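You operate a simulated robot arm through the tools that you are given. There is no shell and no other tool.

You run a simulated robot arm. Do the job below in one go: nothing can be reset, and whatever is moved stays where it is left.

Task
Put things in order on the fitting bench top. At the end: the blue pad stands where the blue block weight stood; the grey cube (marked "C30") from the fitting bench top is on the brown carton (marked "OLD LOGS"); the yellow short tube stands where the grey cube stood; the blue block weight from the fitting bench top stands where the yellow short tube stood; whatever was shut is shut again. Leave all else as you found it, and nothing knocked over.

Only the result counts: the job must be done as asked and must still hold three seconds after the hand-in. Knocking over, shifting, dropping, spilling or breaking anything else fails it.

Robot
A 7-joint arm with a two-finger gripper, fixed in place. Base frame: the origin is on the floor under the middle of its stand, x ahead of it, y to its left, z up; the work surface is at about z = 860. Units: mm, rad, N and s.
With the tool pointing down near the work surface it reaches from about 340 to 720 mm from the base axis. Its first joint turns from -1.152 to 1.152 rad. Payload 2.45 kg.
The tool frame sits at the grasp point between the pads (the TCP): z along the fingers, y along the line on which they close. The tips reach 26 mm beyond it. The gripper opens to 96 mm; its body begins 69 mm behind the TCP.
Orientation is that of the tool frame in the base frame, as a unit quaternion [w, x, y, z]. With the fingers straight down and closing along the base's y, the tool's x points along the base's -x, its y along +y and its z along -z.

Tools
- The arm moves only by the tool servo_tool. Its argument "increments" is a list of rows, each an object (a shift or turn left out is 0, a gripper value left out holds the last) with "grip": the finger opening in mm, from 0 to 96; "xyz": the shift along the tool's x, y, z in units of 400 mm (1.0 is 400 mm), a list of three; "dr": the turn, a rotation vector about the tool's x, y, z in units of 45 degrees (1.0 is 45 degrees), a list of three. In form: [{"grip": grip, "xyz": [x, y, z], "dr": [ax, ay, az]}, ...]. A call has 1 to 20 rows; each row is the pose to reach, as a shift and turn from the pose commanded when the call began, along the tool's axes at that moment. A call with a number of a shift or a turn outside -1 to 1 is refused whole. A row lasts 0.2 s, in which the tool goes at most 50 mm and 0.15 rad; a call with a longer step from one row to the next is refused whole, and so is a gripper value outside its range. Where a pose cannot be reached the arm comes as near as it can. A force on the tool above 40 N (or 10 N above the force at the start of the call, whichever is more), or a blocked arm, ends the call early, and 0.2 s more pass. Each finger travels about 50 mm/s and halts on what it meets, pressing with about 31 N; the grip force reading is that of the motor and also rises with nothing between the fingers. The clock runs only during rows and for 0.2 s after the last one: add rows that repeat a pose to give the fingers time. It gives the time, the measured TCP pose, the force on the tool (base axes), the opening and the grip force at its end, in the units of the frame above (readings bear some noise), with the torque about the TCP (base axes, N m) and any sound that the robot's microphone picked up.
- Cameras (640 x 400 px; columns grow to the right, rows downward): "scene" is fixed at [144.5, -381.7, 1428.3]; the picture's right is [0.91, -0.41, 0.00], its down [-0.22, -0.50, -0.84] and it looks along [0.34, 0.77, -0.55] (base axes); focal length 350 px, centre (320, 200). "wrist" rides on the gripper at [82, 3, -98] in the tool frame; the picture's right is [-0.04, 1.00, 0.00], its down [-0.73, -0.03, -0.68] and it looks along [-0.68, -0.03, 0.73] (tool axes); focal length 256 px, centre (320, 200). There is no depth. A picture from a camera that has moved, and an enlarged one, comes with that camera's place and axes in the base frame and with its lens.
- snapshot(camera): a new picture of that camera. No time passes.
- enlarge(camera, box): a new picture of the part [left, top, right, bottom] of that camera's present view, enlarged. No time passes.
- job_done(): hands the job in; it is judged then, once.

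Places have to be worked out from the pictures, the camera data and where the tool is seen. Open the gripper and draw the arm clear of the work before you hand the job in, unless the task says otherwise.

The tools are called after ">>>" as a command line: name --argument value ..., lists and objects as JSON in quotes. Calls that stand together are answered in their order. servo_tool: Moves the arm, as the interface text tells. Its arguments: {"type":"object","properties":{"increments":{"type":"array","items":{"type":"object","properties":{"grip":{"type":"number"},"xyz":{"type":"array","items":{"type":"number"}},"dr":{"type":"array","items":{"type":"number"}}}}}},"required":["increments"]} The other tools are called the same way: snapshot (camera) takes a picture; enlarge (camera, box) takes an enlarged picture of a part of a camera's view; job_done () hands the job in.

At the start:

```text
clock: 0.0
position: [383.4, 286.7, 1185.8]
tool_rot: [-0.001, 0.0, 1.0, 0.0]
ft_force: [0.0, 0.7, 0.4]
ft_torque: [-0.01, -0.02, -0.02]
opening: 96.1
grip_force: 0.0
```

scene: 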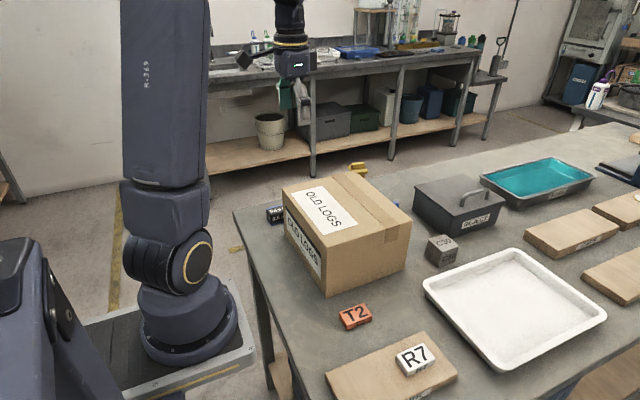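
wrist: 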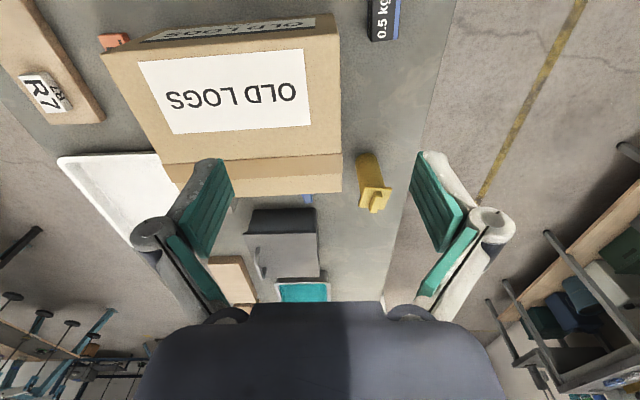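

I start by looking closely at the scene: carton, grey cube, lidded grey box, and the yellow and blue things partly behind the carton.

>>> enlarge --camera "scene" --box '[230, 140, 430, 265]'

>>> enlarge --camera "scene" --box '[390, 140, 640, 296]'

>>> enlarge --camera "wrist" --box '[160, 0, 480, 200]'

>>> enlarge --camera "wrist" --box '[200, 150, 420, 310]'

```text
3.20 times, centred on (330, 202) of scene
camera zoom: at [144.5, -381.7, 1428.3], right [0.91, -0.41, 0.0], down [-0.22, -0.5, -0.84], along [0.34, 0.77, -0.55], focal length 1122 px, centre (288, 192)
```

zoom: 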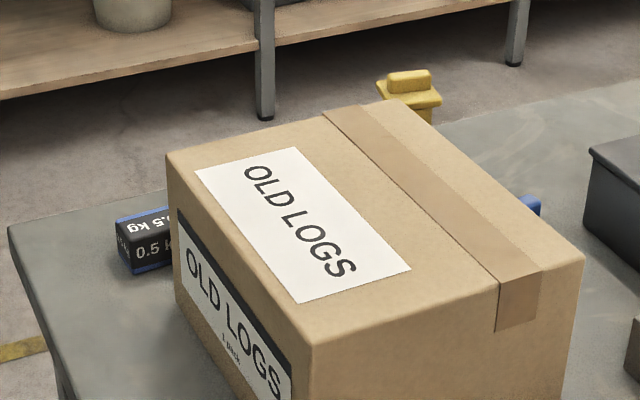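

```text
2.56 times, centred on (515, 218) of scene
camera zoom: at [144.5, -381.7, 1428.3], right [0.91, -0.41, 0.0], down [-0.22, -0.5, -0.84], along [0.34, 0.77, -0.55], focal length 897 px, centre (-179, 154)
```

zoom: 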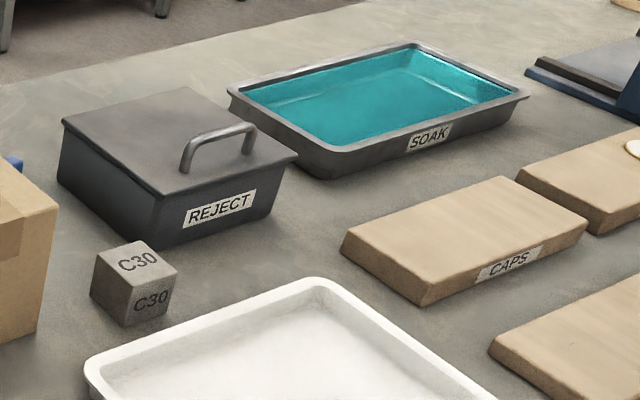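

```text
2.00 times, centred on (320, 100) of wrist
camera zoom: at [302.5, 289.5, 1283.9], right [0.04, 1.0, 0.0], down [0.73, -0.03, 0.68], along [0.68, -0.03, -0.73], focal length 512 px, centre (320, 400)
```

zoom: 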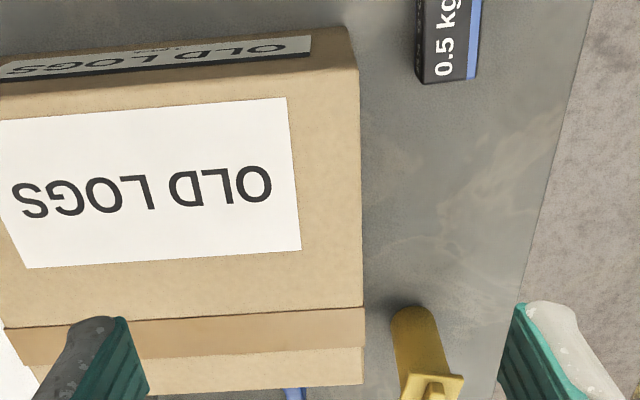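

```text
2.50 times, centred on (310, 230) of wrist
camera zoom: at [302.5, 289.5, 1283.9], right [0.04, 1.0, 0.0], down [0.73, -0.03, 0.68], along [0.68, -0.03, -0.73], focal length 640 px, centre (345, 125)
```

zoom: 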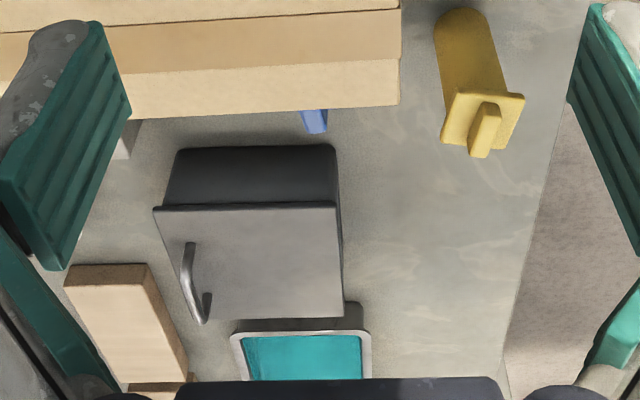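

The weight ("0.5 kg") sits left-rear of the carton, the yellow piece behind it, and something blue is wedged between carton and REJECT box. I move the arm forward at a safe height for a better view.

>>> servo_tool --increments '[{"xyz": [-0.05, 0, 0], "grip": 96}, {"xyz": [-0.15, 0, -0.01]}, {"xyz": [-0.23, 0, -0.02]}, {"xyz": [-0.29, 0, -0.02]}, {"xyz": [-0.29, 0, -0.02]}]'

>>> snapshot --camera "wrist"

>>> snapshot --camera "scene"

```text
clock: 1.2
position: [500.7, 286.9, 1194.8]
tool_rot: [0.0, 0.0, 1.0, 0.001]
ft_force: [-0.5, -0.1, 0.5]
ft_torque: [0.03, -0.03, -0.02]
opening: 96.0
grip_force: 0.0
```

```text
taken
camera wrist: at [419.9, 289.9, 1293.6], right [0.04, 1.0, 0.0], down [0.73, -0.03, 0.68], along [0.68, -0.03, -0.73], focal length 256 px, centre (320, 200)
```

wrist: 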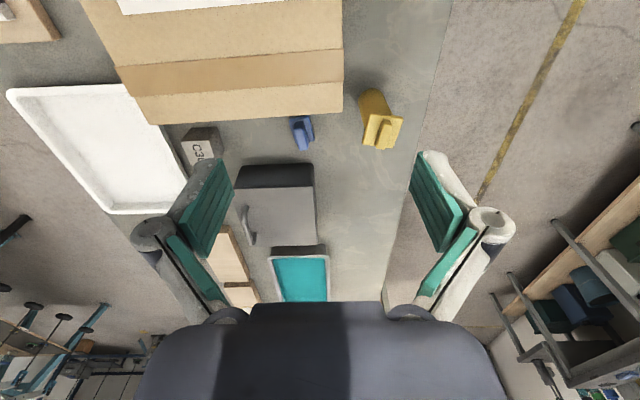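

```text
taken
```

scene: 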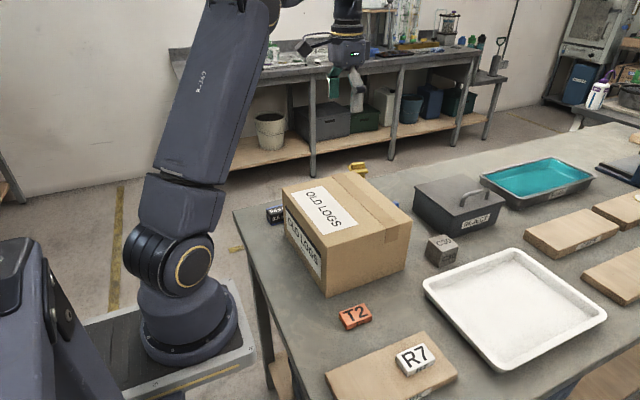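

>>> enlarge --camera "wrist" --box '[260, 70, 420, 170]'

>>> enlarge --camera "wrist" --box '[160, 100, 340, 212]'

```text
4.00 times, centred on (340, 120) of wrist
camera zoom: at [419.9, 289.9, 1293.6], right [0.04, 1.0, 0.0], down [0.73, -0.03, 0.68], along [0.68, -0.03, -0.73], focal length 1024 px, centre (240, 520)
```

zoom: 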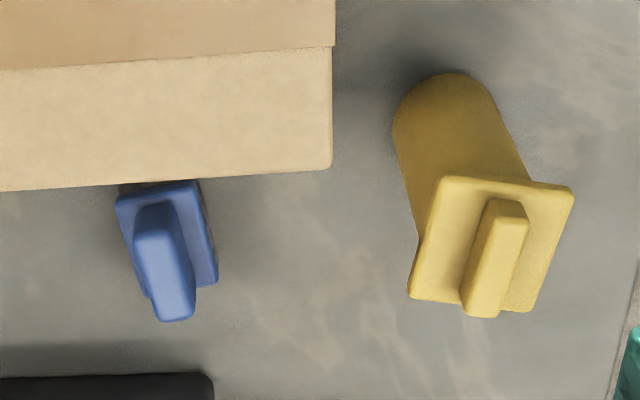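

```text
3.56 times, centred on (250, 156) of wrist
camera zoom: at [419.9, 289.9, 1293.6], right [0.04, 1.0, 0.0], down [0.73, -0.03, 0.68], along [0.68, -0.03, -0.73], focal length 910 px, centre (569, 356)
```

zoom: 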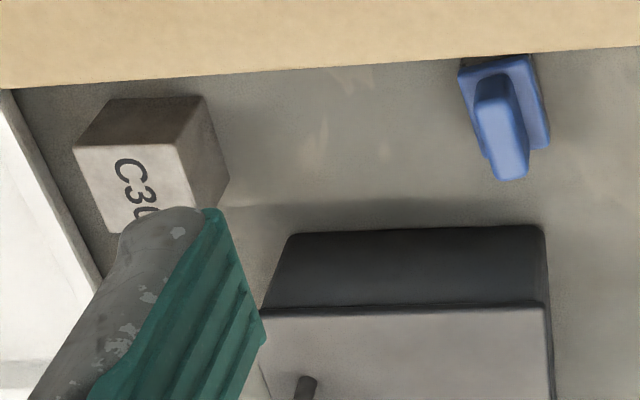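

The yellow piece is an upright tube with a square plate and grip fin (about x=600, y=370, plate z≈960), and the blue one is a low pad with a fin (about x=633, y=250, fin top z≈910) beyond the carton. I move back over the weight while turning the tool 45° to get another viewpoint.

>>> servo_tool --increments '[{"xyz": [0.03, 0.015, 0], "dr": [0, 0, 0.14]}, {"xyz": [0.09, 0.04, 0], "dr": [0, 0, 0.3]}, {"xyz": [0.15, 0.07, 0], "dr": [0, 0, 0.48]}, {"xyz": [0.21, 0.1, 0], "dr": [0, 0, 0.66]}, {"xyz": [0.25, 0.12, 0], "dr": [0, 0, 0.84]}, {"xyz": [0.25, 0.12, 0], "dr": [0, 0, 1.0]}, {"xyz": [0.25, 0.12, 0], "dr": [0, 0, 1.0]}]'

>>> snapshot --camera "wrist"

```text
clock: 2.8
position: [398.8, 335.1, 1193.8]
tool_rot: [0.0, 0.384, 0.923, 0.001]
ft_force: [-0.7, 0.6, -0.5]
ft_torque: [-0.01, 0.0, -0.02]
opening: 96.0
grip_force: 0.1
```

```text
taken
camera wrist: at [343.9, 395.5, 1292.8], right [0.74, 0.68, 0.0], down [0.5, -0.54, 0.68], along [0.46, -0.5, -0.73], focal length 256 px, centre (320, 200)
```

wrist: 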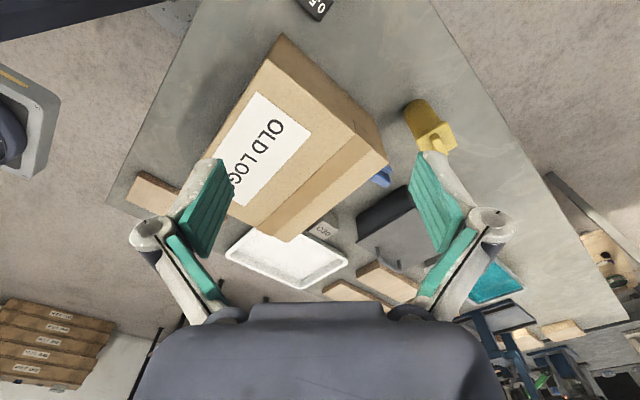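

Turning works freely. I turn another 45° and shift left so the camera looks back over the weight.

>>> servo_tool --increments '[{"xyz": [0.03, 0.015, 0], "dr": [0, 0, 0.14]}, {"xyz": [0.08, 0.04, 0], "dr": [0, 0, 0.3]}, {"xyz": [0.13, 0.07, 0], "dr": [0, 0, 0.48]}, {"xyz": [0.18, 0.1, 0], "dr": [0, 0, 0.66]}, {"xyz": [0.219, 0.117, 0], "dr": [0, 0, 0.84]}, {"xyz": [0.219, 0.117, 0], "dr": [0, 0, 1.0]}, {"xyz": [0.219, 0.117, 0], "dr": [0, 0, 1.0]}]'

>>> snapshot --camera "wrist"

>>> enlarge --camera "wrist" --box '[200, 0, 440, 150]'

```text
clock: 4.4
position: [371.1, 430.9, 1193.0]
tool_rot: [0.0, 0.708, 0.706, 0.0]
ft_force: [0.7, 0.3, 0.6]
ft_torque: [0.05, 0.02, -0.02]
opening: 96.0
grip_force: 0.1
```

```text
taken
camera wrist: at [374.6, 511.9, 1291.2], right [1.0, -0.04, 0.0], down [-0.03, -0.73, 0.68], along [-0.03, -0.68, -0.73], focal length 256 px, centre (320, 200)
```

wrist: 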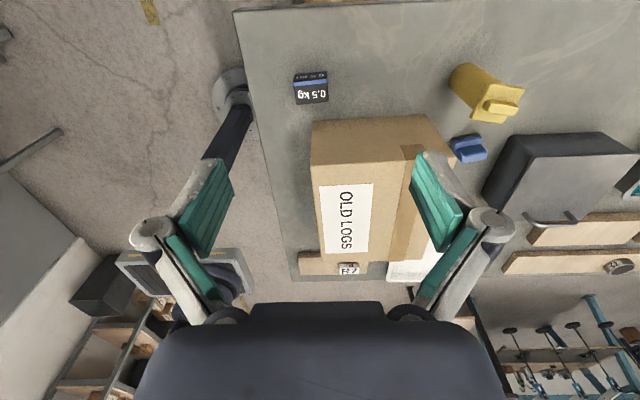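

```text
2.67 times, centred on (320, 75) of wrist
camera zoom: at [374.6, 511.9, 1291.2], right [1.0, -0.04, 0.0], down [-0.03, -0.73, 0.68], along [-0.03, -0.68, -0.73], focal length 683 px, centre (320, 533)
```

zoom: 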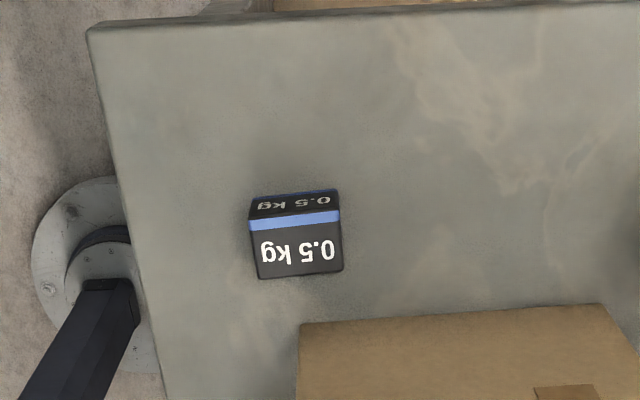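

>>> enlarge --camera "wrist" --box '[430, 40, 590, 140]'

>>> enlarge --camera "wrist" --box '[440, 100, 640, 225]'

```text
4.00 times, centred on (510, 90) of wrist
camera zoom: at [374.6, 511.9, 1291.2], right [1.0, -0.04, 0.0], down [-0.03, -0.73, 0.68], along [-0.03, -0.68, -0.73], focal length 1024 px, centre (-440, 640)
```

zoom: 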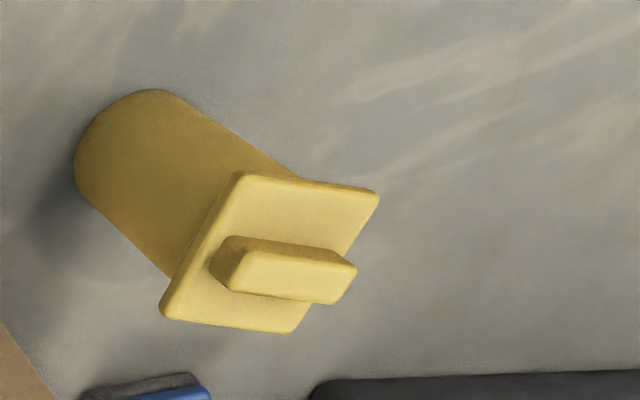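

```text
3.20 times, centred on (540, 162) of wrist
camera zoom: at [374.6, 511.9, 1291.2], right [1.0, -0.04, 0.0], down [-0.03, -0.73, 0.68], along [-0.03, -0.68, -0.73], focal length 819 px, centre (-384, 320)
```

zoom: 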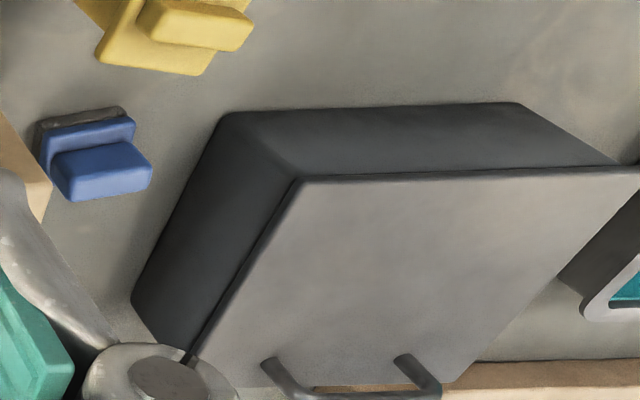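

The weight is about 50×30×40 at (355, 368); the blue pad has a grey sole, so it is indeed a pad standing on the bench. Next I turn back and travel toward the grey cube to view it closely.

>>> servo_tool --increments '[{"xyz": [-0.04, 0.04, 0], "dr": [0, 0, -0.14]}, {"xyz": [-0.1, 0.1, 0], "dr": [0, 0, -0.3]}, {"xyz": [-0.16, 0.16, 0], "dr": [0, 0, -0.48]}, {"xyz": [-0.22, 0.22, 0], "dr": [0, 0, -0.66]}, {"xyz": [-0.28, 0.28, 0], "dr": [0, 0, -0.84]}, {"xyz": [-0.3275, 0.3225, 0], "dr": [0, 0, -1.0]}, {"xyz": [-0.3275, 0.3225, 0], "dr": [0, 0, -1.0]}]'

>>> servo_tool --increments '[{"xyz": [-0.04, -0.04, 0], "dr": [0, 0, -0.14]}, {"xyz": [-0.1, -0.1, 0], "dr": [0, 0, -0.3]}, {"xyz": [-0.16, -0.16, 0], "dr": [0, 0, -0.48]}, {"xyz": [-0.22, -0.22, 0], "dr": [0, 0, -0.66]}, {"xyz": [-0.28, -0.28, 0], "dr": [0, 0, -0.84]}, {"xyz": [-0.28, -0.28, 0], "dr": [0, 0, -1.0]}, {"xyz": [-0.28, -0.28, 0], "dr": [0, 0, -1.0]}]'

>>> snapshot --camera "wrist"

```text
clock: 6.0
position: [499.8, 299.8, 1195.2]
tool_rot: [-0.001, 0.382, 0.924, 0.0]
ft_force: [0.0, 1.0, 0.6]
ft_torque: [0.03, 0.02, 0.01]
opening: 96.1
grip_force: 0.0
```

```text
clock: 7.6
position: [501.4, 141.4, 1193.3]
tool_rot: [0.0, -0.002, 1.0, -0.001]
ft_force: [0.0, -0.3, -0.5]
ft_torque: [-0.02, -0.01, 0.01]
opening: 96.0
grip_force: 0.1
```

```text
taken
camera wrist: at [420.8, 144.0, 1291.4], right [0.04, 1.0, 0.0], down [0.73, -0.03, 0.68], along [0.68, -0.03, -0.73], focal length 256 px, centre (320, 200)
```

wrist: 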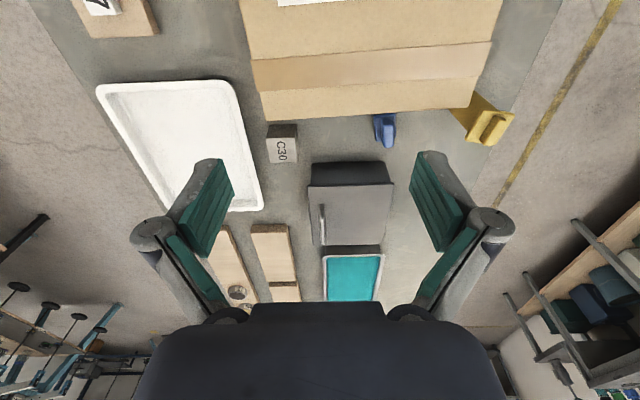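

>>> enlarge --camera "wrist" --box '[230, 90, 390, 190]'

>>> enlarge --camera "wrist" --box '[290, 110, 418, 190]'

```text
4.00 times, centred on (310, 140) of wrist
camera zoom: at [420.8, 144.0, 1291.4], right [0.04, 1.0, 0.0], down [0.73, -0.03, 0.68], along [0.68, -0.03, -0.73], focal length 1024 px, centre (360, 440)
```

zoom: 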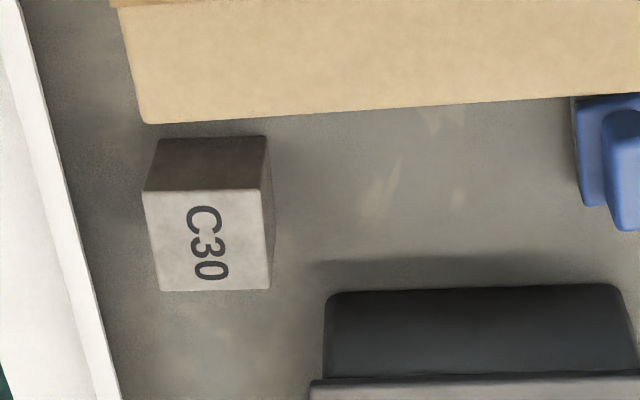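

```text
5.00 times, centred on (354, 150) of wrist
camera zoom: at [420.8, 144.0, 1291.4], right [0.04, 1.0, 0.0], down [0.73, -0.03, 0.68], along [0.68, -0.03, -0.73], focal length 1280 px, centre (150, 450)
```

zoom: 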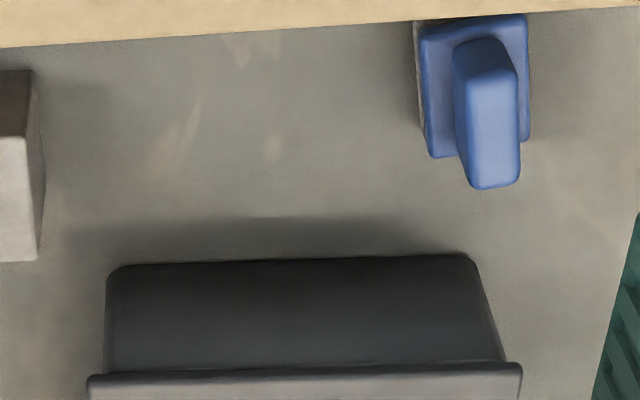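

The cube reads as about 50 mm a side, square to the bench, centred near (658, 67.5), top z≈908. I turn the tool 90° so the camera is on the +y side and go above it.

>>> servo_tool --increments '[{"xyz": [-0.04, -0.015, 0], "dr": [0, 0, 0.14]}, {"xyz": [-0.09, -0.035, 0], "dr": [0, 0, 0.3]}, {"xyz": [-0.15, -0.06, 0], "dr": [0, 0, 0.48]}, {"xyz": [-0.2, -0.08, 0], "dr": [0, 0, 0.66]}, {"xyz": [-0.25, -0.1, 0], "dr": [0, 0, 0.84]}, {"xyz": [-0.25, -0.1, 0], "dr": [0, 0, 1.0]}, {"xyz": [-0.25, -0.1, 0], "dr": [0, 0, 1.0]}]'

>>> servo_tool --increments '[{"xyz": [-0.03, 0.01, 0.03], "dr": [0, 0, 0.14]}, {"xyz": [-0.06, 0.02, 0.07], "dr": [0, 0, 0.3]}, {"xyz": [-0.1, 0.03, 0.12], "dr": [0, 0, 0.48]}, {"xyz": [-0.14, 0.04, 0.17], "dr": [0, 0, 0.66]}, {"xyz": [-0.16, 0.0415, 0.21], "dr": [0, 0, 0.84]}, {"xyz": [-0.16, 0.0415, 0.2325], "dr": [0, 0, 1.0]}, {"xyz": [-0.16, 0.0415, 0.2325], "dr": [0, 0, 1.0]}]'

>>> snapshot --camera "wrist"

>>> snapshot --camera "scene"

```text
clock: 9.2
position: [600.6, 99.1, 1193.5]
tool_rot: [-0.001, 0.383, 0.924, 0.0]
ft_force: [0.5, 0.6, -0.8]
ft_torque: [-0.02, -0.02, 0.0]
opening: 96.1
grip_force: 0.0
```

```text
clock: 10.8
position: [656.1, 66.6, 1098.7]
tool_rot: [0.001, 0.708, 0.706, 0.001]
ft_force: [-0.1, 0.2, 0.5]
ft_torque: [-0.01, 0.03, -0.01]
opening: 96.0
grip_force: 0.1
```

```text
taken
camera wrist: at [660.8, 147.5, 1197.5], right [1.0, -0.04, 0.0], down [-0.03, -0.73, 0.68], along [-0.03, -0.68, -0.73], focal length 256 px, centre (320, 200)
```

wrist: 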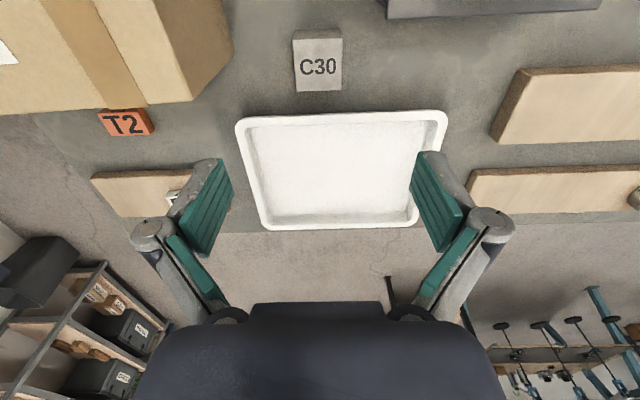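

```text
taken
```

scene: 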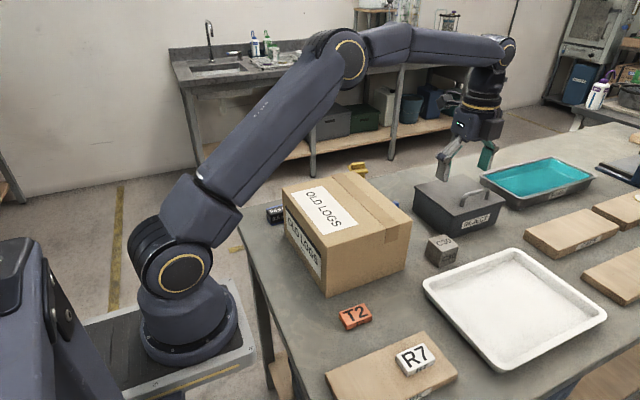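

>>> enlarge --camera "wrist" --box '[260, 10, 388, 90]'

```text
5.00 times, centred on (324, 50) of wrist
camera zoom: at [660.8, 147.5, 1197.5], right [1.0, -0.04, 0.0], down [-0.03, -0.73, 0.68], along [-0.03, -0.68, -0.73], focal length 1280 px, centre (300, 950)
```

zoom: 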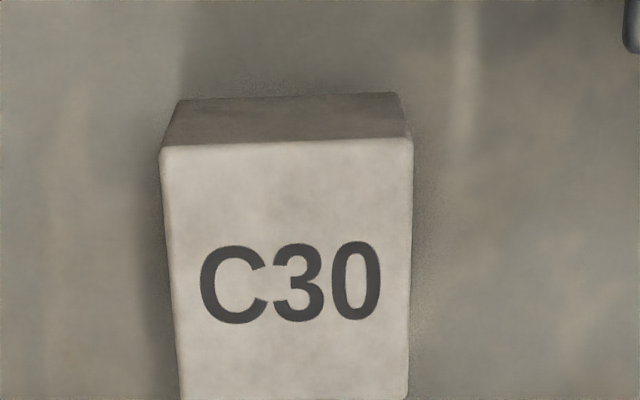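

The cube's centre re-measures at about (656, 68), directly under the tool. I descend to grip height, z≈893, with fingers open.

>>> servo_tool --increments '[{"xyz": [0.002, 0, 0.06]}, {"xyz": [0.003, 0, 0.15]}, {"xyz": [0.003, 0, 0.24]}, {"xyz": [0.003, 0, 0.33]}, {"xyz": [0.003, 0, 0.41]}, {"xyz": [0.003, 0, 0.47]}, {"xyz": [0.003, 0, 0.505]}, {"xyz": [0.003, 0, 0.514]}, {"xyz": [0.003, 0, 0.514]}]'

>>> snapshot --camera "scene"

>>> snapshot --camera "wrist"

```text
clock: 12.8
position: [657.7, 67.6, 894.5]
tool_rot: [-0.001, 0.707, 0.707, -0.001]
ft_force: [0.2, -0.4, 0.2]
ft_torque: [-0.03, 0.03, -0.02]
opening: 96.1
grip_force: 0.1
```

```text
taken
```

scene: 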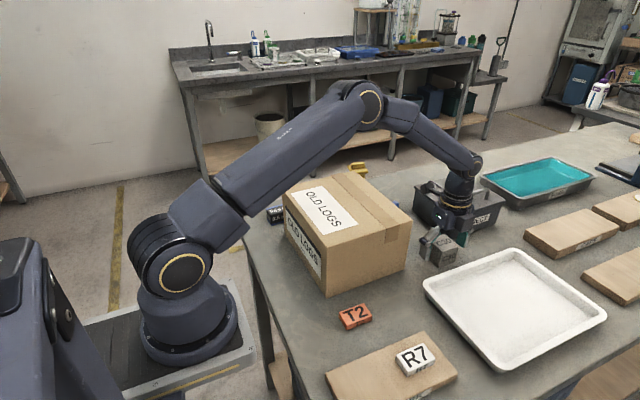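

```text
taken
camera wrist: at [660.8, 149.0, 993.3], right [1.0, -0.04, 0.0], down [-0.03, -0.73, 0.68], along [-0.03, -0.68, -0.73], focal length 256 px, centre (320, 200)
```

wrist: 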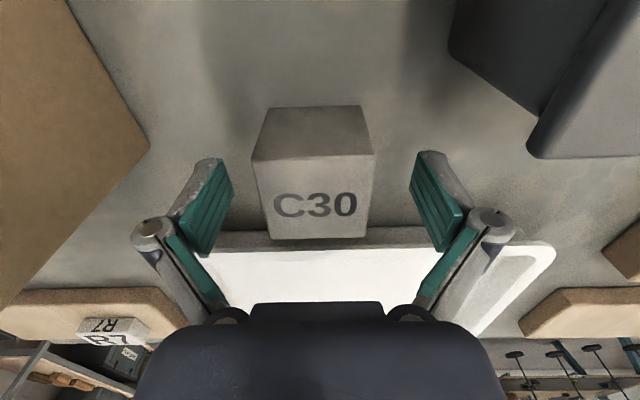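

The cube sits between the fingers about 2 mm to one side (its centre ≈ (655.5, 67.5)). I shift 2 mm and close on it.

>>> servo_tool --increments '[{"xyz": [0, -0.005, 0], "grip": 96}, {"xyz": [0, -0.005, 0], "grip": 40}, {"xyz": [0, -0.005, 0], "grip": 40}, {"xyz": [0, -0.005, 0], "grip": 40}, {"xyz": [0, -0.005, 0], "grip": 40}, {"xyz": [0, -0.005, 0], "grip": 40}]'

```text
clock: 14.2
position: [655.3, 68.0, 895.4]
tool_rot: [0.0, 0.707, 0.708, 0.0]
ft_force: [-0.8, 0.2, 2.4]
ft_torque: [-0.03, 0.08, -0.03]
opening: 49.5
grip_force: 31.1
```

Gripped at 49.5 mm with the cube centre at x≈655.3, y≈68. I lift straight up, then carry it over the carton's top.

>>> servo_tool --increments '[{"xyz": [0, 0, -0.03]}, {"xyz": [0, 0, -0.1]}, {"xyz": [0, 0, -0.2]}, {"xyz": [0, 0, -0.3]}, {"xyz": [0, 0, -0.4]}, {"xyz": [0, 0, -0.47]}, {"xyz": [0, 0, -0.5]}, {"xyz": [0.03, -0.05, -0.5]}, {"xyz": [0.08, -0.13, -0.5]}, {"xyz": [0.13, -0.22, -0.5]}, {"xyz": [0.18, -0.31, -0.5]}, {"xyz": [0.23, -0.4, -0.5]}, {"xyz": [0.28, -0.47, -0.5]}, {"xyz": [0.305, -0.505, -0.5]}, {"xyz": [0.305, -0.505, -0.5]}]'

>>> snapshot --camera "scene"

>>> snapshot --camera "wrist"

```text
clock: 17.4
position: [452.0, 188.5, 1094.3]
tool_rot: [0.0, 0.707, 0.707, 0.0]
ft_force: [-0.7, 0.0, -0.8]
ft_torque: [-0.01, 0.01, 0.03]
opening: 40.2
grip_force: 0.1
```

```text
taken
```

scene: 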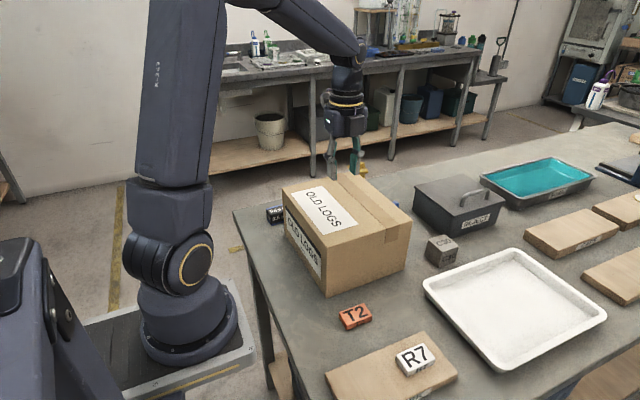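

```text
taken
camera wrist: at [455.9, 269.6, 1193.5], right [1.0, -0.04, 0.0], down [-0.03, -0.73, 0.68], along [-0.03, -0.68, -0.73], focal length 256 px, centre (320, 200)
```

wrist: 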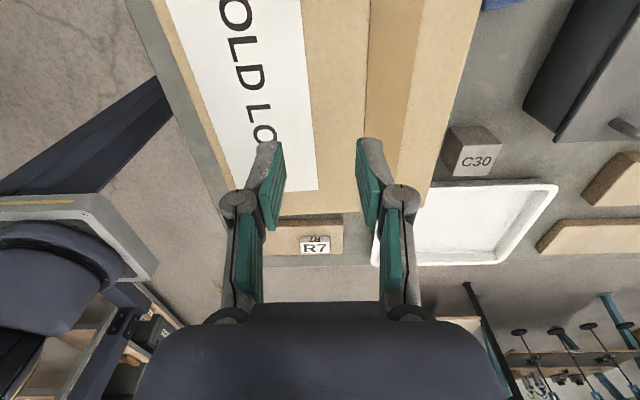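

The opening reads 40 mm and the cube is still on the bench: it slipped out of the fingers. I check exactly where it is now.

>>> enlarge --camera "wrist" --box '[410, 100, 538, 180]'

>>> enlarge --camera "scene" --box '[400, 210, 480, 260]'

```text
5.00 times, centred on (474, 140) of wrist
camera zoom: at [455.9, 269.6, 1193.5], right [1.0, -0.04, 0.0], down [-0.03, -0.73, 0.68], along [-0.03, -0.68, -0.73], focal length 1280 px, centre (-450, 500)
```

zoom: 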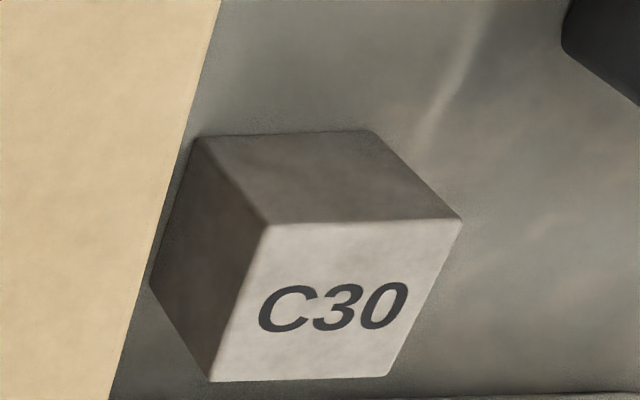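

```text
8.00 times, centred on (440, 235) of scene
camera zoom: at [144.5, -381.7, 1428.3], right [0.91, -0.41, 0.0], down [-0.22, -0.5, -0.84], along [0.34, 0.77, -0.55], focal length 2804 px, centre (-640, -80)
```

zoom: 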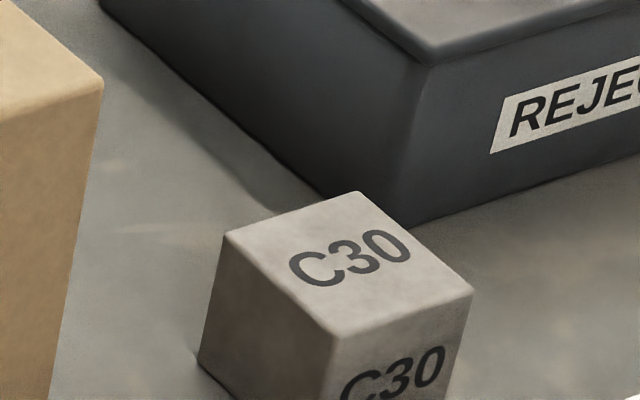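

The cube is upright and unmoved (centre still ≈ (655, 67)), so it just slid out of the grip. I open, retrace my path to above it and come down a little lower for a fuller grip.

>>> servo_tool --increments '[{"xyz": [-0.03, 0.05, 0], "grip": 96}, {"xyz": [-0.08, 0.13, 0]}, {"xyz": [-0.13, 0.22, 0]}, {"xyz": [-0.18, 0.31, 0]}, {"xyz": [-0.23, 0.4, 0]}, {"xyz": [-0.28, 0.47, 0]}, {"xyz": [-0.305, 0.505, 0]}, {"xyz": [-0.305, 0.505, 0]}, {"xyz": [-0.305, 0.505, 0.04]}, {"xyz": [-0.305, 0.505, 0.12]}, {"xyz": [-0.305, 0.505, 0.21]}, {"xyz": [-0.305, 0.505, 0.3]}, {"xyz": [-0.305, 0.505, 0.39]}, {"xyz": [-0.305, 0.505, 0.46]}, {"xyz": [-0.305, 0.505, 0.49]}, {"xyz": [-0.305, 0.505, 0.51]}, {"xyz": [-0.305, 0.505, 0.51]}]'

>>> snapshot --camera "wrist"

```text
clock: 21.0
position: [654.4, 69.2, 890.1]
tool_rot: [0.0, 0.707, 0.707, -0.001]
ft_force: [-0.4, -0.1, -0.2]
ft_torque: [-0.01, -0.01, -0.05]
opening: 95.9
grip_force: 0.0
```

```text
taken
camera wrist: at [658.6, 150.7, 988.7], right [1.0, -0.04, 0.0], down [-0.03, -0.73, 0.68], along [-0.03, -0.68, -0.73], focal length 256 px, centre (320, 200)
```

wrist: 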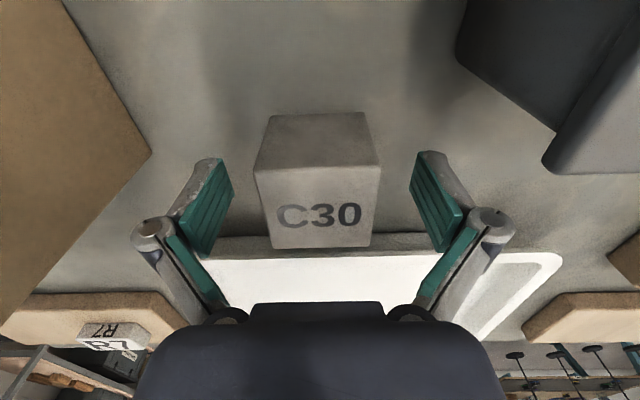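

The fingers straddle the cube well. I close with full squeeze, hold, and lift only about 8 mm very slowly to read the load.

>>> servo_tool --increments '[{"xyz": [0, 0, 0], "grip": 0}, {"xyz": [0, 0, 0], "grip": 0}, {"xyz": [0, 0, 0], "grip": 0}, {"xyz": [0, 0, 0], "grip": 0}, {"xyz": [0, 0, 0], "grip": 0}, {"xyz": [0, 0, 0], "grip": 0}]'

>>> servo_tool --increments '[{"xyz": [0, 0, -0.003]}, {"xyz": [0, 0, -0.006]}, {"xyz": [0, 0, -0.009]}, {"xyz": [0, 0, -0.012]}, {"xyz": [0, 0, -0.015]}, {"xyz": [0, 0, -0.018]}, {"xyz": [0, 0, -0.02]}]'

```text
clock: 22.4
position: [654.7, 69.4, 891.6]
tool_rot: [0.001, 0.707, 0.708, 0.001]
ft_force: [-1.5, -0.1, 3.2]
ft_torque: [0.02, 0.2, 0.0]
opening: 49.7
grip_force: 30.8
```

```text
clock: 24.0
position: [654.5, 66.9, 898.7]
tool_rot: [0.001, 0.707, 0.707, 0.0]
ft_force: [0.4, 0.2, -3.1]
ft_torque: [0.03, -0.03, -0.01]
opening: 49.4
grip_force: 30.7
```

>>> snapshot --camera "wrist"

>>> enlarge --camera "scene" --box '[380, 200, 508, 280]'

```text
taken
camera wrist: at [658.0, 148.9, 997.0], right [1.0, -0.04, 0.0], down [-0.03, -0.73, 0.68], along [-0.03, -0.68, -0.73], focal length 256 px, centre (320, 200)
```

wrist: 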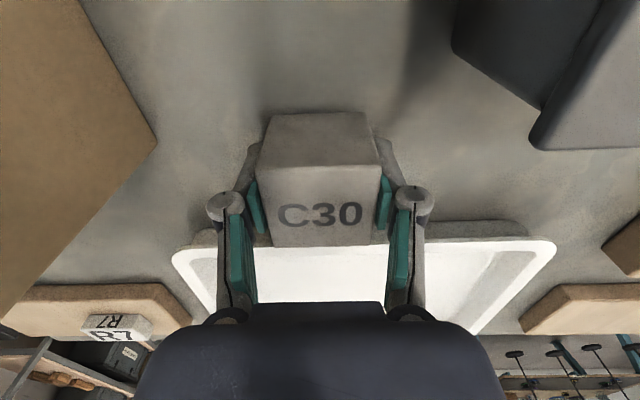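

```text
5.00 times, centred on (444, 240) of scene
camera zoom: at [144.5, -381.7, 1428.3], right [0.91, -0.41, 0.0], down [-0.22, -0.5, -0.84], along [0.34, 0.77, -0.55], focal length 1752 px, centre (-300, 0)
```

zoom: 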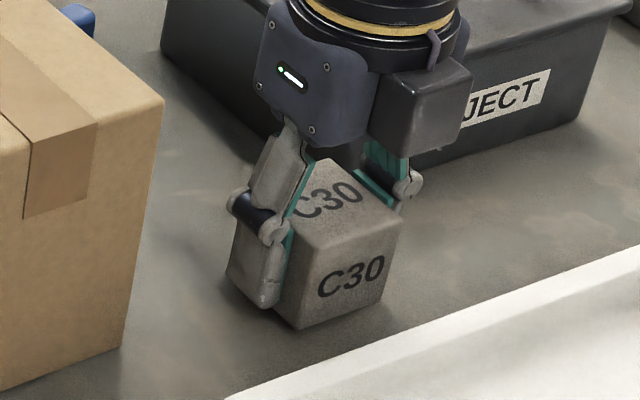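

The cube is held and lifted (load ≈ 3 N). I raise it further gently and check that it stays in the grip.

>>> servo_tool --increments '[{"xyz": [0, 0, -0.01]}, {"xyz": [0, 0, -0.025]}, {"xyz": [0, 0, -0.045]}, {"xyz": [0, 0, -0.07]}, {"xyz": [0, 0, -0.095]}, {"xyz": [0, 0, -0.12]}, {"xyz": [0, 0, -0.14]}, {"xyz": [0, 0, -0.15]}]'

>>> snapshot --camera "wrist"

```text
clock: 25.8
position: [654.0, 67.7, 959.4]
tool_rot: [-0.001, 0.706, 0.708, 0.0]
ft_force: [0.3, 0.8, -3.3]
ft_torque: [0.02, 0.05, 0.0]
opening: 49.6
grip_force: 31.0
```

```text
taken
camera wrist: at [657.9, 149.5, 1057.2], right [1.0, -0.04, 0.0], down [-0.03, -0.73, 0.68], along [-0.03, -0.68, -0.73], focal length 256 px, centre (320, 200)
```

wrist: 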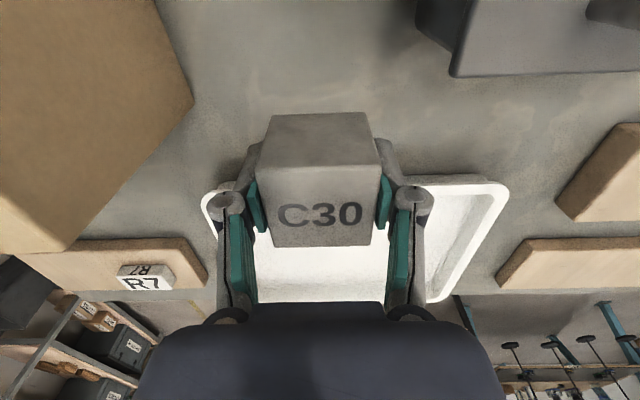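

Still firmly held. I continue up to z≈1075 and then carry it slowly over the carton.

>>> servo_tool --increments '[{"xyz": [0, 0, -0.015]}, {"xyz": [0, 0, -0.04]}, {"xyz": [0, 0, -0.075]}, {"xyz": [0, 0, -0.115]}, {"xyz": [0, 0, -0.155]}, {"xyz": [0, 0, -0.195]}, {"xyz": [0, 0, -0.235]}, {"xyz": [0, 0, -0.27]}, {"xyz": [0, 0, -0.285]}, {"xyz": [0, 0, -0.29]}]'

>>> servo_tool --increments '[{"xyz": [0.006, -0.01, 0]}, {"xyz": [0.018, -0.03, 0]}, {"xyz": [0.036, -0.06, 0]}, {"xyz": [0.06, -0.1, 0]}, {"xyz": [0.084, -0.14, 0]}, {"xyz": [0.108, -0.18, 0]}, {"xyz": [0.132, -0.22, 0]}, {"xyz": [0.156, -0.26, 0]}, {"xyz": [0.18, -0.3, 0]}, {"xyz": [0.204, -0.34, 0]}, {"xyz": [0.228, -0.38, 0]}, {"xyz": [0.252, -0.42, 0]}, {"xyz": [0.276, -0.46, 0]}, {"xyz": [0.294, -0.49, 0]}, {"xyz": [0.3, -0.5, 0]}, {"xyz": [0.3, -0.5, 0]}]'

>>> snapshot --camera "scene"

>>> snapshot --camera "wrist"

```text
clock: 28.0
position: [653.8, 67.6, 1074.8]
tool_rot: [0.0, 0.707, 0.707, -0.001]
ft_force: [0.0, 0.9, -3.3]
ft_torque: [0.03, 0.01, 0.02]
opening: 49.8
grip_force: 31.1
```

```text
clock: 31.4
position: [453.5, 188.0, 1074.3]
tool_rot: [0.0, 0.708, 0.707, -0.001]
ft_force: [1.2, 0.3, -2.7]
ft_torque: [0.0, -0.01, 0.0]
opening: 49.7
grip_force: 31.0
```

```text
taken
```

scene: 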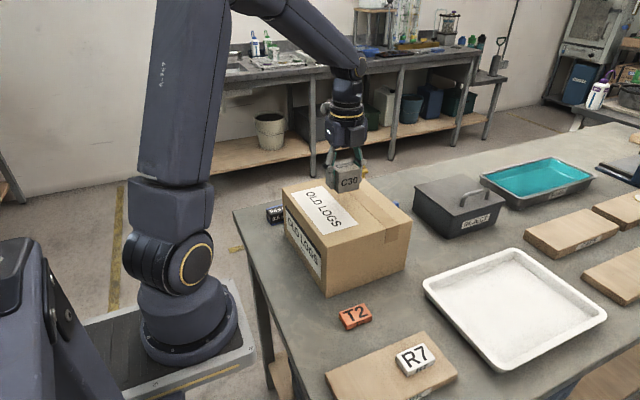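

```text
taken
camera wrist: at [457.3, 269.0, 1172.4], right [1.0, -0.04, 0.0], down [-0.03, -0.73, 0.68], along [-0.03, -0.68, -0.73], focal length 256 px, centre (320, 200)
```

wrist: 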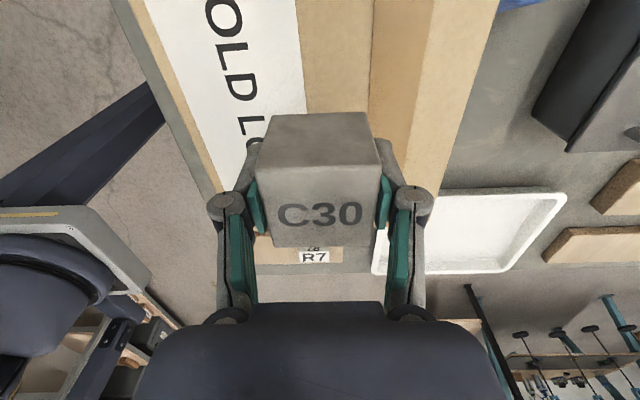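

The cube is over the middle of the carton top. I lower to about 10 mm above the expected contact and then creep down in small steps watching the force.

>>> servo_tool --increments '[{"xyz": [0, 0, 0.01]}, {"xyz": [0, 0, 0.03]}, {"xyz": [0, 0, 0.055]}, {"xyz": [0, 0, 0.08]}, {"xyz": [0, 0, 0.095]}, {"xyz": [0, 0, 0.1]}]'

>>> servo_tool --increments '[{"xyz": [0, 0, 0.004]}, {"xyz": [0, 0, 0.008]}, {"xyz": [0, 0, 0.0125]}, {"xyz": [0, 0, 0.0125]}]'

>>> enlarge --camera "scene" --box '[280, 130, 408, 210]'

```text
clock: 32.8
position: [455.0, 188.1, 1033.9]
tool_rot: [0.0, 0.707, 0.707, 0.0]
ft_force: [-0.5, 0.4, -2.7]
ft_torque: [-0.03, -0.02, 0.0]
opening: 49.6
grip_force: 31.3
```

```text
clock: 33.8
position: [454.4, 187.4, 1030.8]
tool_rot: [0.0, 0.707, 0.707, 0.001]
ft_force: [0.0, -0.2, 6.8]
ft_torque: [-0.15, 0.21, -0.03]
opening: 49.7
grip_force: 30.9
```

```text
5.00 times, centred on (344, 170) of scene
camera zoom: at [144.4, -381.7, 1428.3], right [0.91, -0.41, 0.0], down [-0.22, -0.5, -0.84], along [0.34, 0.77, -0.55], focal length 1752 px, centre (200, 350)
```

zoom: 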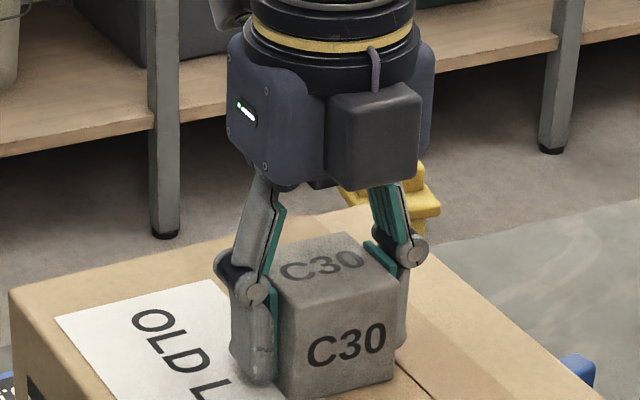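

The force went from −2.7 to +6.8 N, so the cube rests on the carton. I relieve the pressure, open the fingers and rise.

>>> servo_tool --increments '[{"xyz": [0, 0, -0.002]}, {"xyz": [0, 0, -0.002], "grip": 60}, {"xyz": [0, 0, -0.002], "grip": 96}, {"xyz": [0, 0, -0.002], "grip": 96}, {"xyz": [0, 0, -0.002], "grip": 96}, {"xyz": [0, 0, -0.002], "grip": 96}, {"xyz": [0, 0, -0.03], "grip": 96}, {"xyz": [0, 0, -0.08], "grip": 96}, {"xyz": [0, 0, -0.16], "grip": 96}, {"xyz": [0, 0, -0.24], "grip": 96}, {"xyz": [0, 0, -0.32], "grip": 96}, {"xyz": [0, 0, -0.35], "grip": 96}, {"xyz": [0, 0, -0.35], "grip": 96}]'

>>> snapshot --camera "scene"

>>> snapshot --camera "wrist"

```text
clock: 36.6
position: [455.4, 187.6, 1168.8]
tool_rot: [0.0, 0.707, 0.707, 0.0]
ft_force: [0.4, 0.2, 0.4]
ft_torque: [-0.02, -0.04, 0.0]
opening: 96.0
grip_force: 0.1
```

```text
taken
```

scene: 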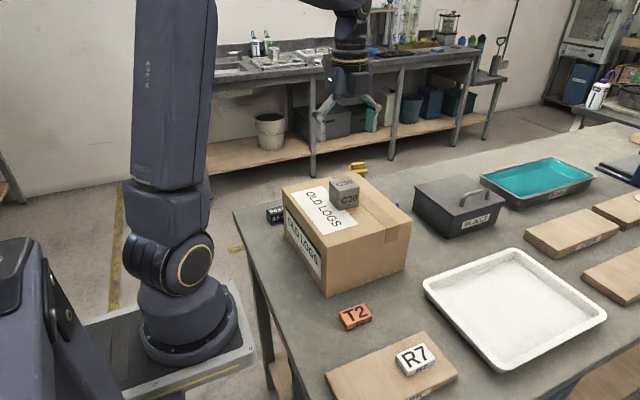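

```text
taken
camera wrist: at [459.1, 268.8, 1268.3], right [1.0, -0.04, 0.0], down [-0.03, -0.73, 0.68], along [-0.03, -0.68, -0.73], focal length 256 px, centre (320, 200)
```

wrist: 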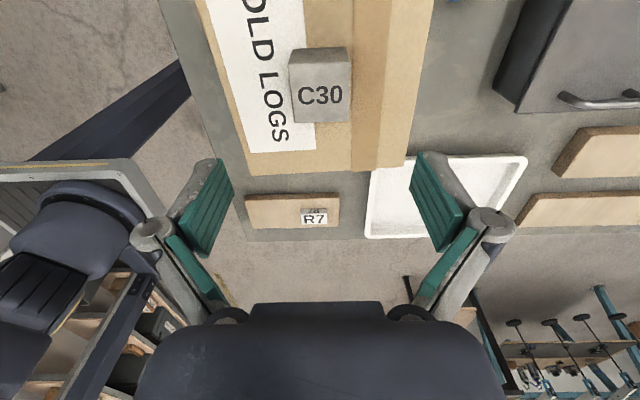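

The cube rests on the carton. Before going on I look closely at the hand's housing to know its clearance from the carton.

>>> enlarge --camera "scene" --box '[280, 0, 440, 100]'

>>> enlarge --camera "scene" --box '[300, 60, 400, 122]'

```text
4.00 times, centred on (360, 50) of scene
camera zoom: at [144.5, -381.7, 1428.3], right [0.91, -0.41, 0.0], down [-0.22, -0.5, -0.84], along [0.34, 0.77, -0.55], focal length 1402 px, centre (160, 800)
```

zoom: 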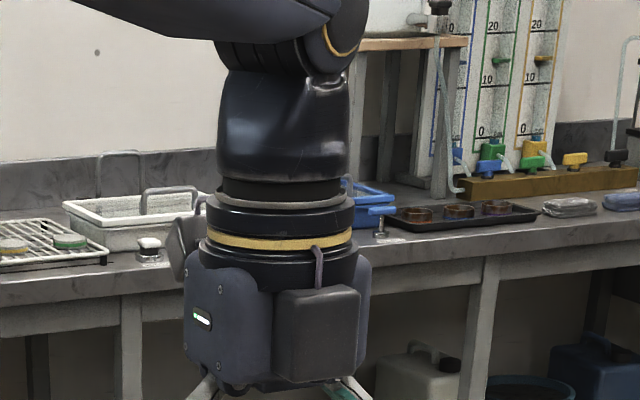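

```text
6.40 times, centred on (350, 91) of scene
camera zoom: at [144.5, -381.7, 1428.3], right [0.91, -0.41, 0.0], down [-0.22, -0.5, -0.84], along [0.34, 0.77, -0.55], focal length 2243 px, centre (128, 898)
```

zoom: 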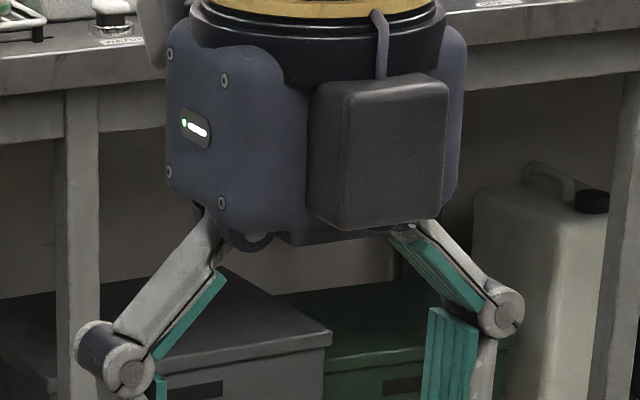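

The hand has a housing reaching roughly 46 mm on the side opposite the camera, which I will keep away from the carton. Now I go above the yellow tube (centre ≈ (596.5, 369), plate top z≈967, fin turned about −10°).

>>> servo_tool --increments '[{"xyz": [0.03, 0.025, 0], "dr": [0, 0, -0.14]}, {"xyz": [0.07, 0.055, 0], "dr": [0, 0, -0.3]}, {"xyz": [0.12, 0.095, 0], "dr": [0, 0, -0.48]}, {"xyz": [0.17, 0.135, 0], "dr": [0, 0, -0.66]}, {"xyz": [0.21, 0.165, 0], "dr": [0, 0, -0.84]}, {"xyz": [0.225, 0.175, 0], "dr": [0, 0, -1.0]}, {"xyz": [0.225, 0.175, 0], "dr": [0, 0, -1.0]}]'

>>> servo_tool --increments '[{"xyz": [0.005, 0.04, 0], "dr": [0, 0, -0.12]}, {"xyz": [0.012, 0.1, 0], "dr": [0, 0, -0.27]}, {"xyz": [0.02, 0.16, 0], "dr": [0, 0, -0.44]}, {"xyz": [0.028, 0.22, 0], "dr": [0, 0, -0.6]}, {"xyz": [0.0336, 0.27, 0], "dr": [0, 0, -0.74]}, {"xyz": [0.0336, 0.286, 0.03], "dr": [0, 0, -0.787]}, {"xyz": [0.0336, 0.286, 0.08], "dr": [0, 0, -0.787]}, {"xyz": [0.0336, 0.286, 0.14], "dr": [0, 0, -0.787]}, {"xyz": [0.0336, 0.286, 0.1725], "dr": [0, 0, -0.787]}, {"xyz": [0.0336, 0.286, 0.1725], "dr": [0, 0, -0.787]}]'

>>> snapshot --camera "wrist"

>>> snapshot --camera "scene"

```text
clock: 38.2
position: [523.9, 278.7, 1169.5]
tool_rot: [0.0, 0.382, 0.924, 0.0]
ft_force: [0.1, 0.6, 0.5]
ft_torque: [0.0, -0.03, -0.01]
opening: 96.0
grip_force: 0.1
```

```text
clock: 40.4
position: [586.0, 357.0, 1097.7]
tool_rot: [0.0, 0.084, 0.996, 0.0]
ft_force: [-0.3, -0.3, 0.5]
ft_torque: [0.01, -0.01, -0.01]
opening: 96.1
grip_force: 0.0
out of reach, approached as far as the arm can: row 4, 5, 6, 7, 8, 9, 10
```

```text
taken
camera wrist: at [506.1, 373.5, 1195.3], right [0.21, 0.98, 0.0], down [0.72, -0.15, 0.68], along [0.66, -0.14, -0.73], focal length 256 px, centre (320, 200)
```

wrist: 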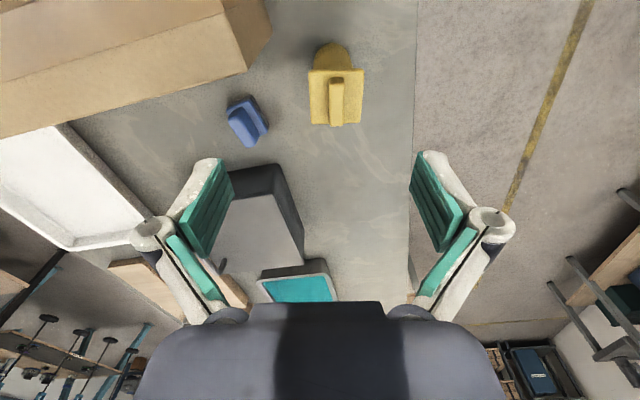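

```text
taken
```

scene: 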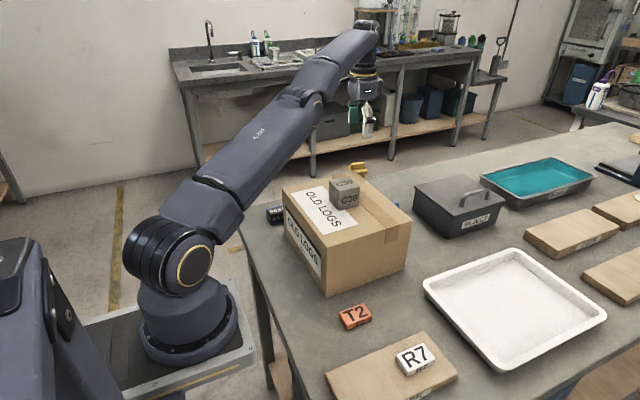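

The arm stops slightly short at this height (r≈686); lower down it reaches farther. I zoom in on the tube and pad from here.

>>> enlarge --camera "wrist" --box '[272, 35, 400, 115]'

>>> enlarge --camera "wrist" --box '[200, 80, 328, 160]'

```text
5.00 times, centred on (336, 75) of wrist
camera zoom: at [506.1, 373.5, 1195.3], right [0.21, 0.98, 0.0], down [0.72, -0.15, 0.68], along [0.66, -0.14, -0.73], focal length 1280 px, centre (240, 825)
```

zoom: 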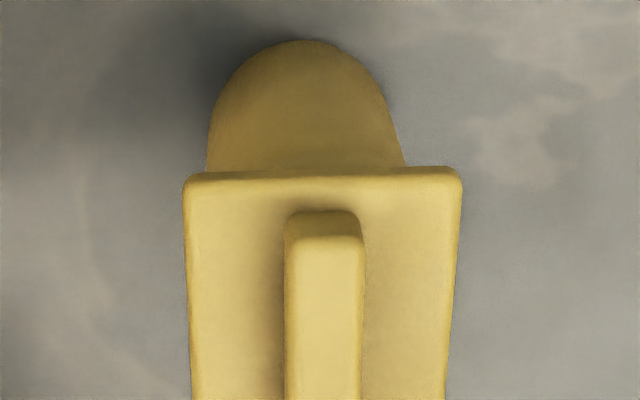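

```text
5.00 times, centred on (264, 120) of wrist
camera zoom: at [506.1, 373.5, 1195.3], right [0.21, 0.98, 0.0], down [0.72, -0.15, 0.68], along [0.66, -0.14, -0.73], focal length 1280 px, centre (600, 600)
```

zoom: 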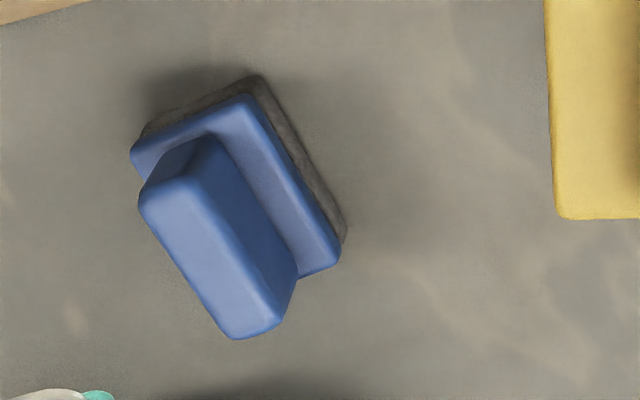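

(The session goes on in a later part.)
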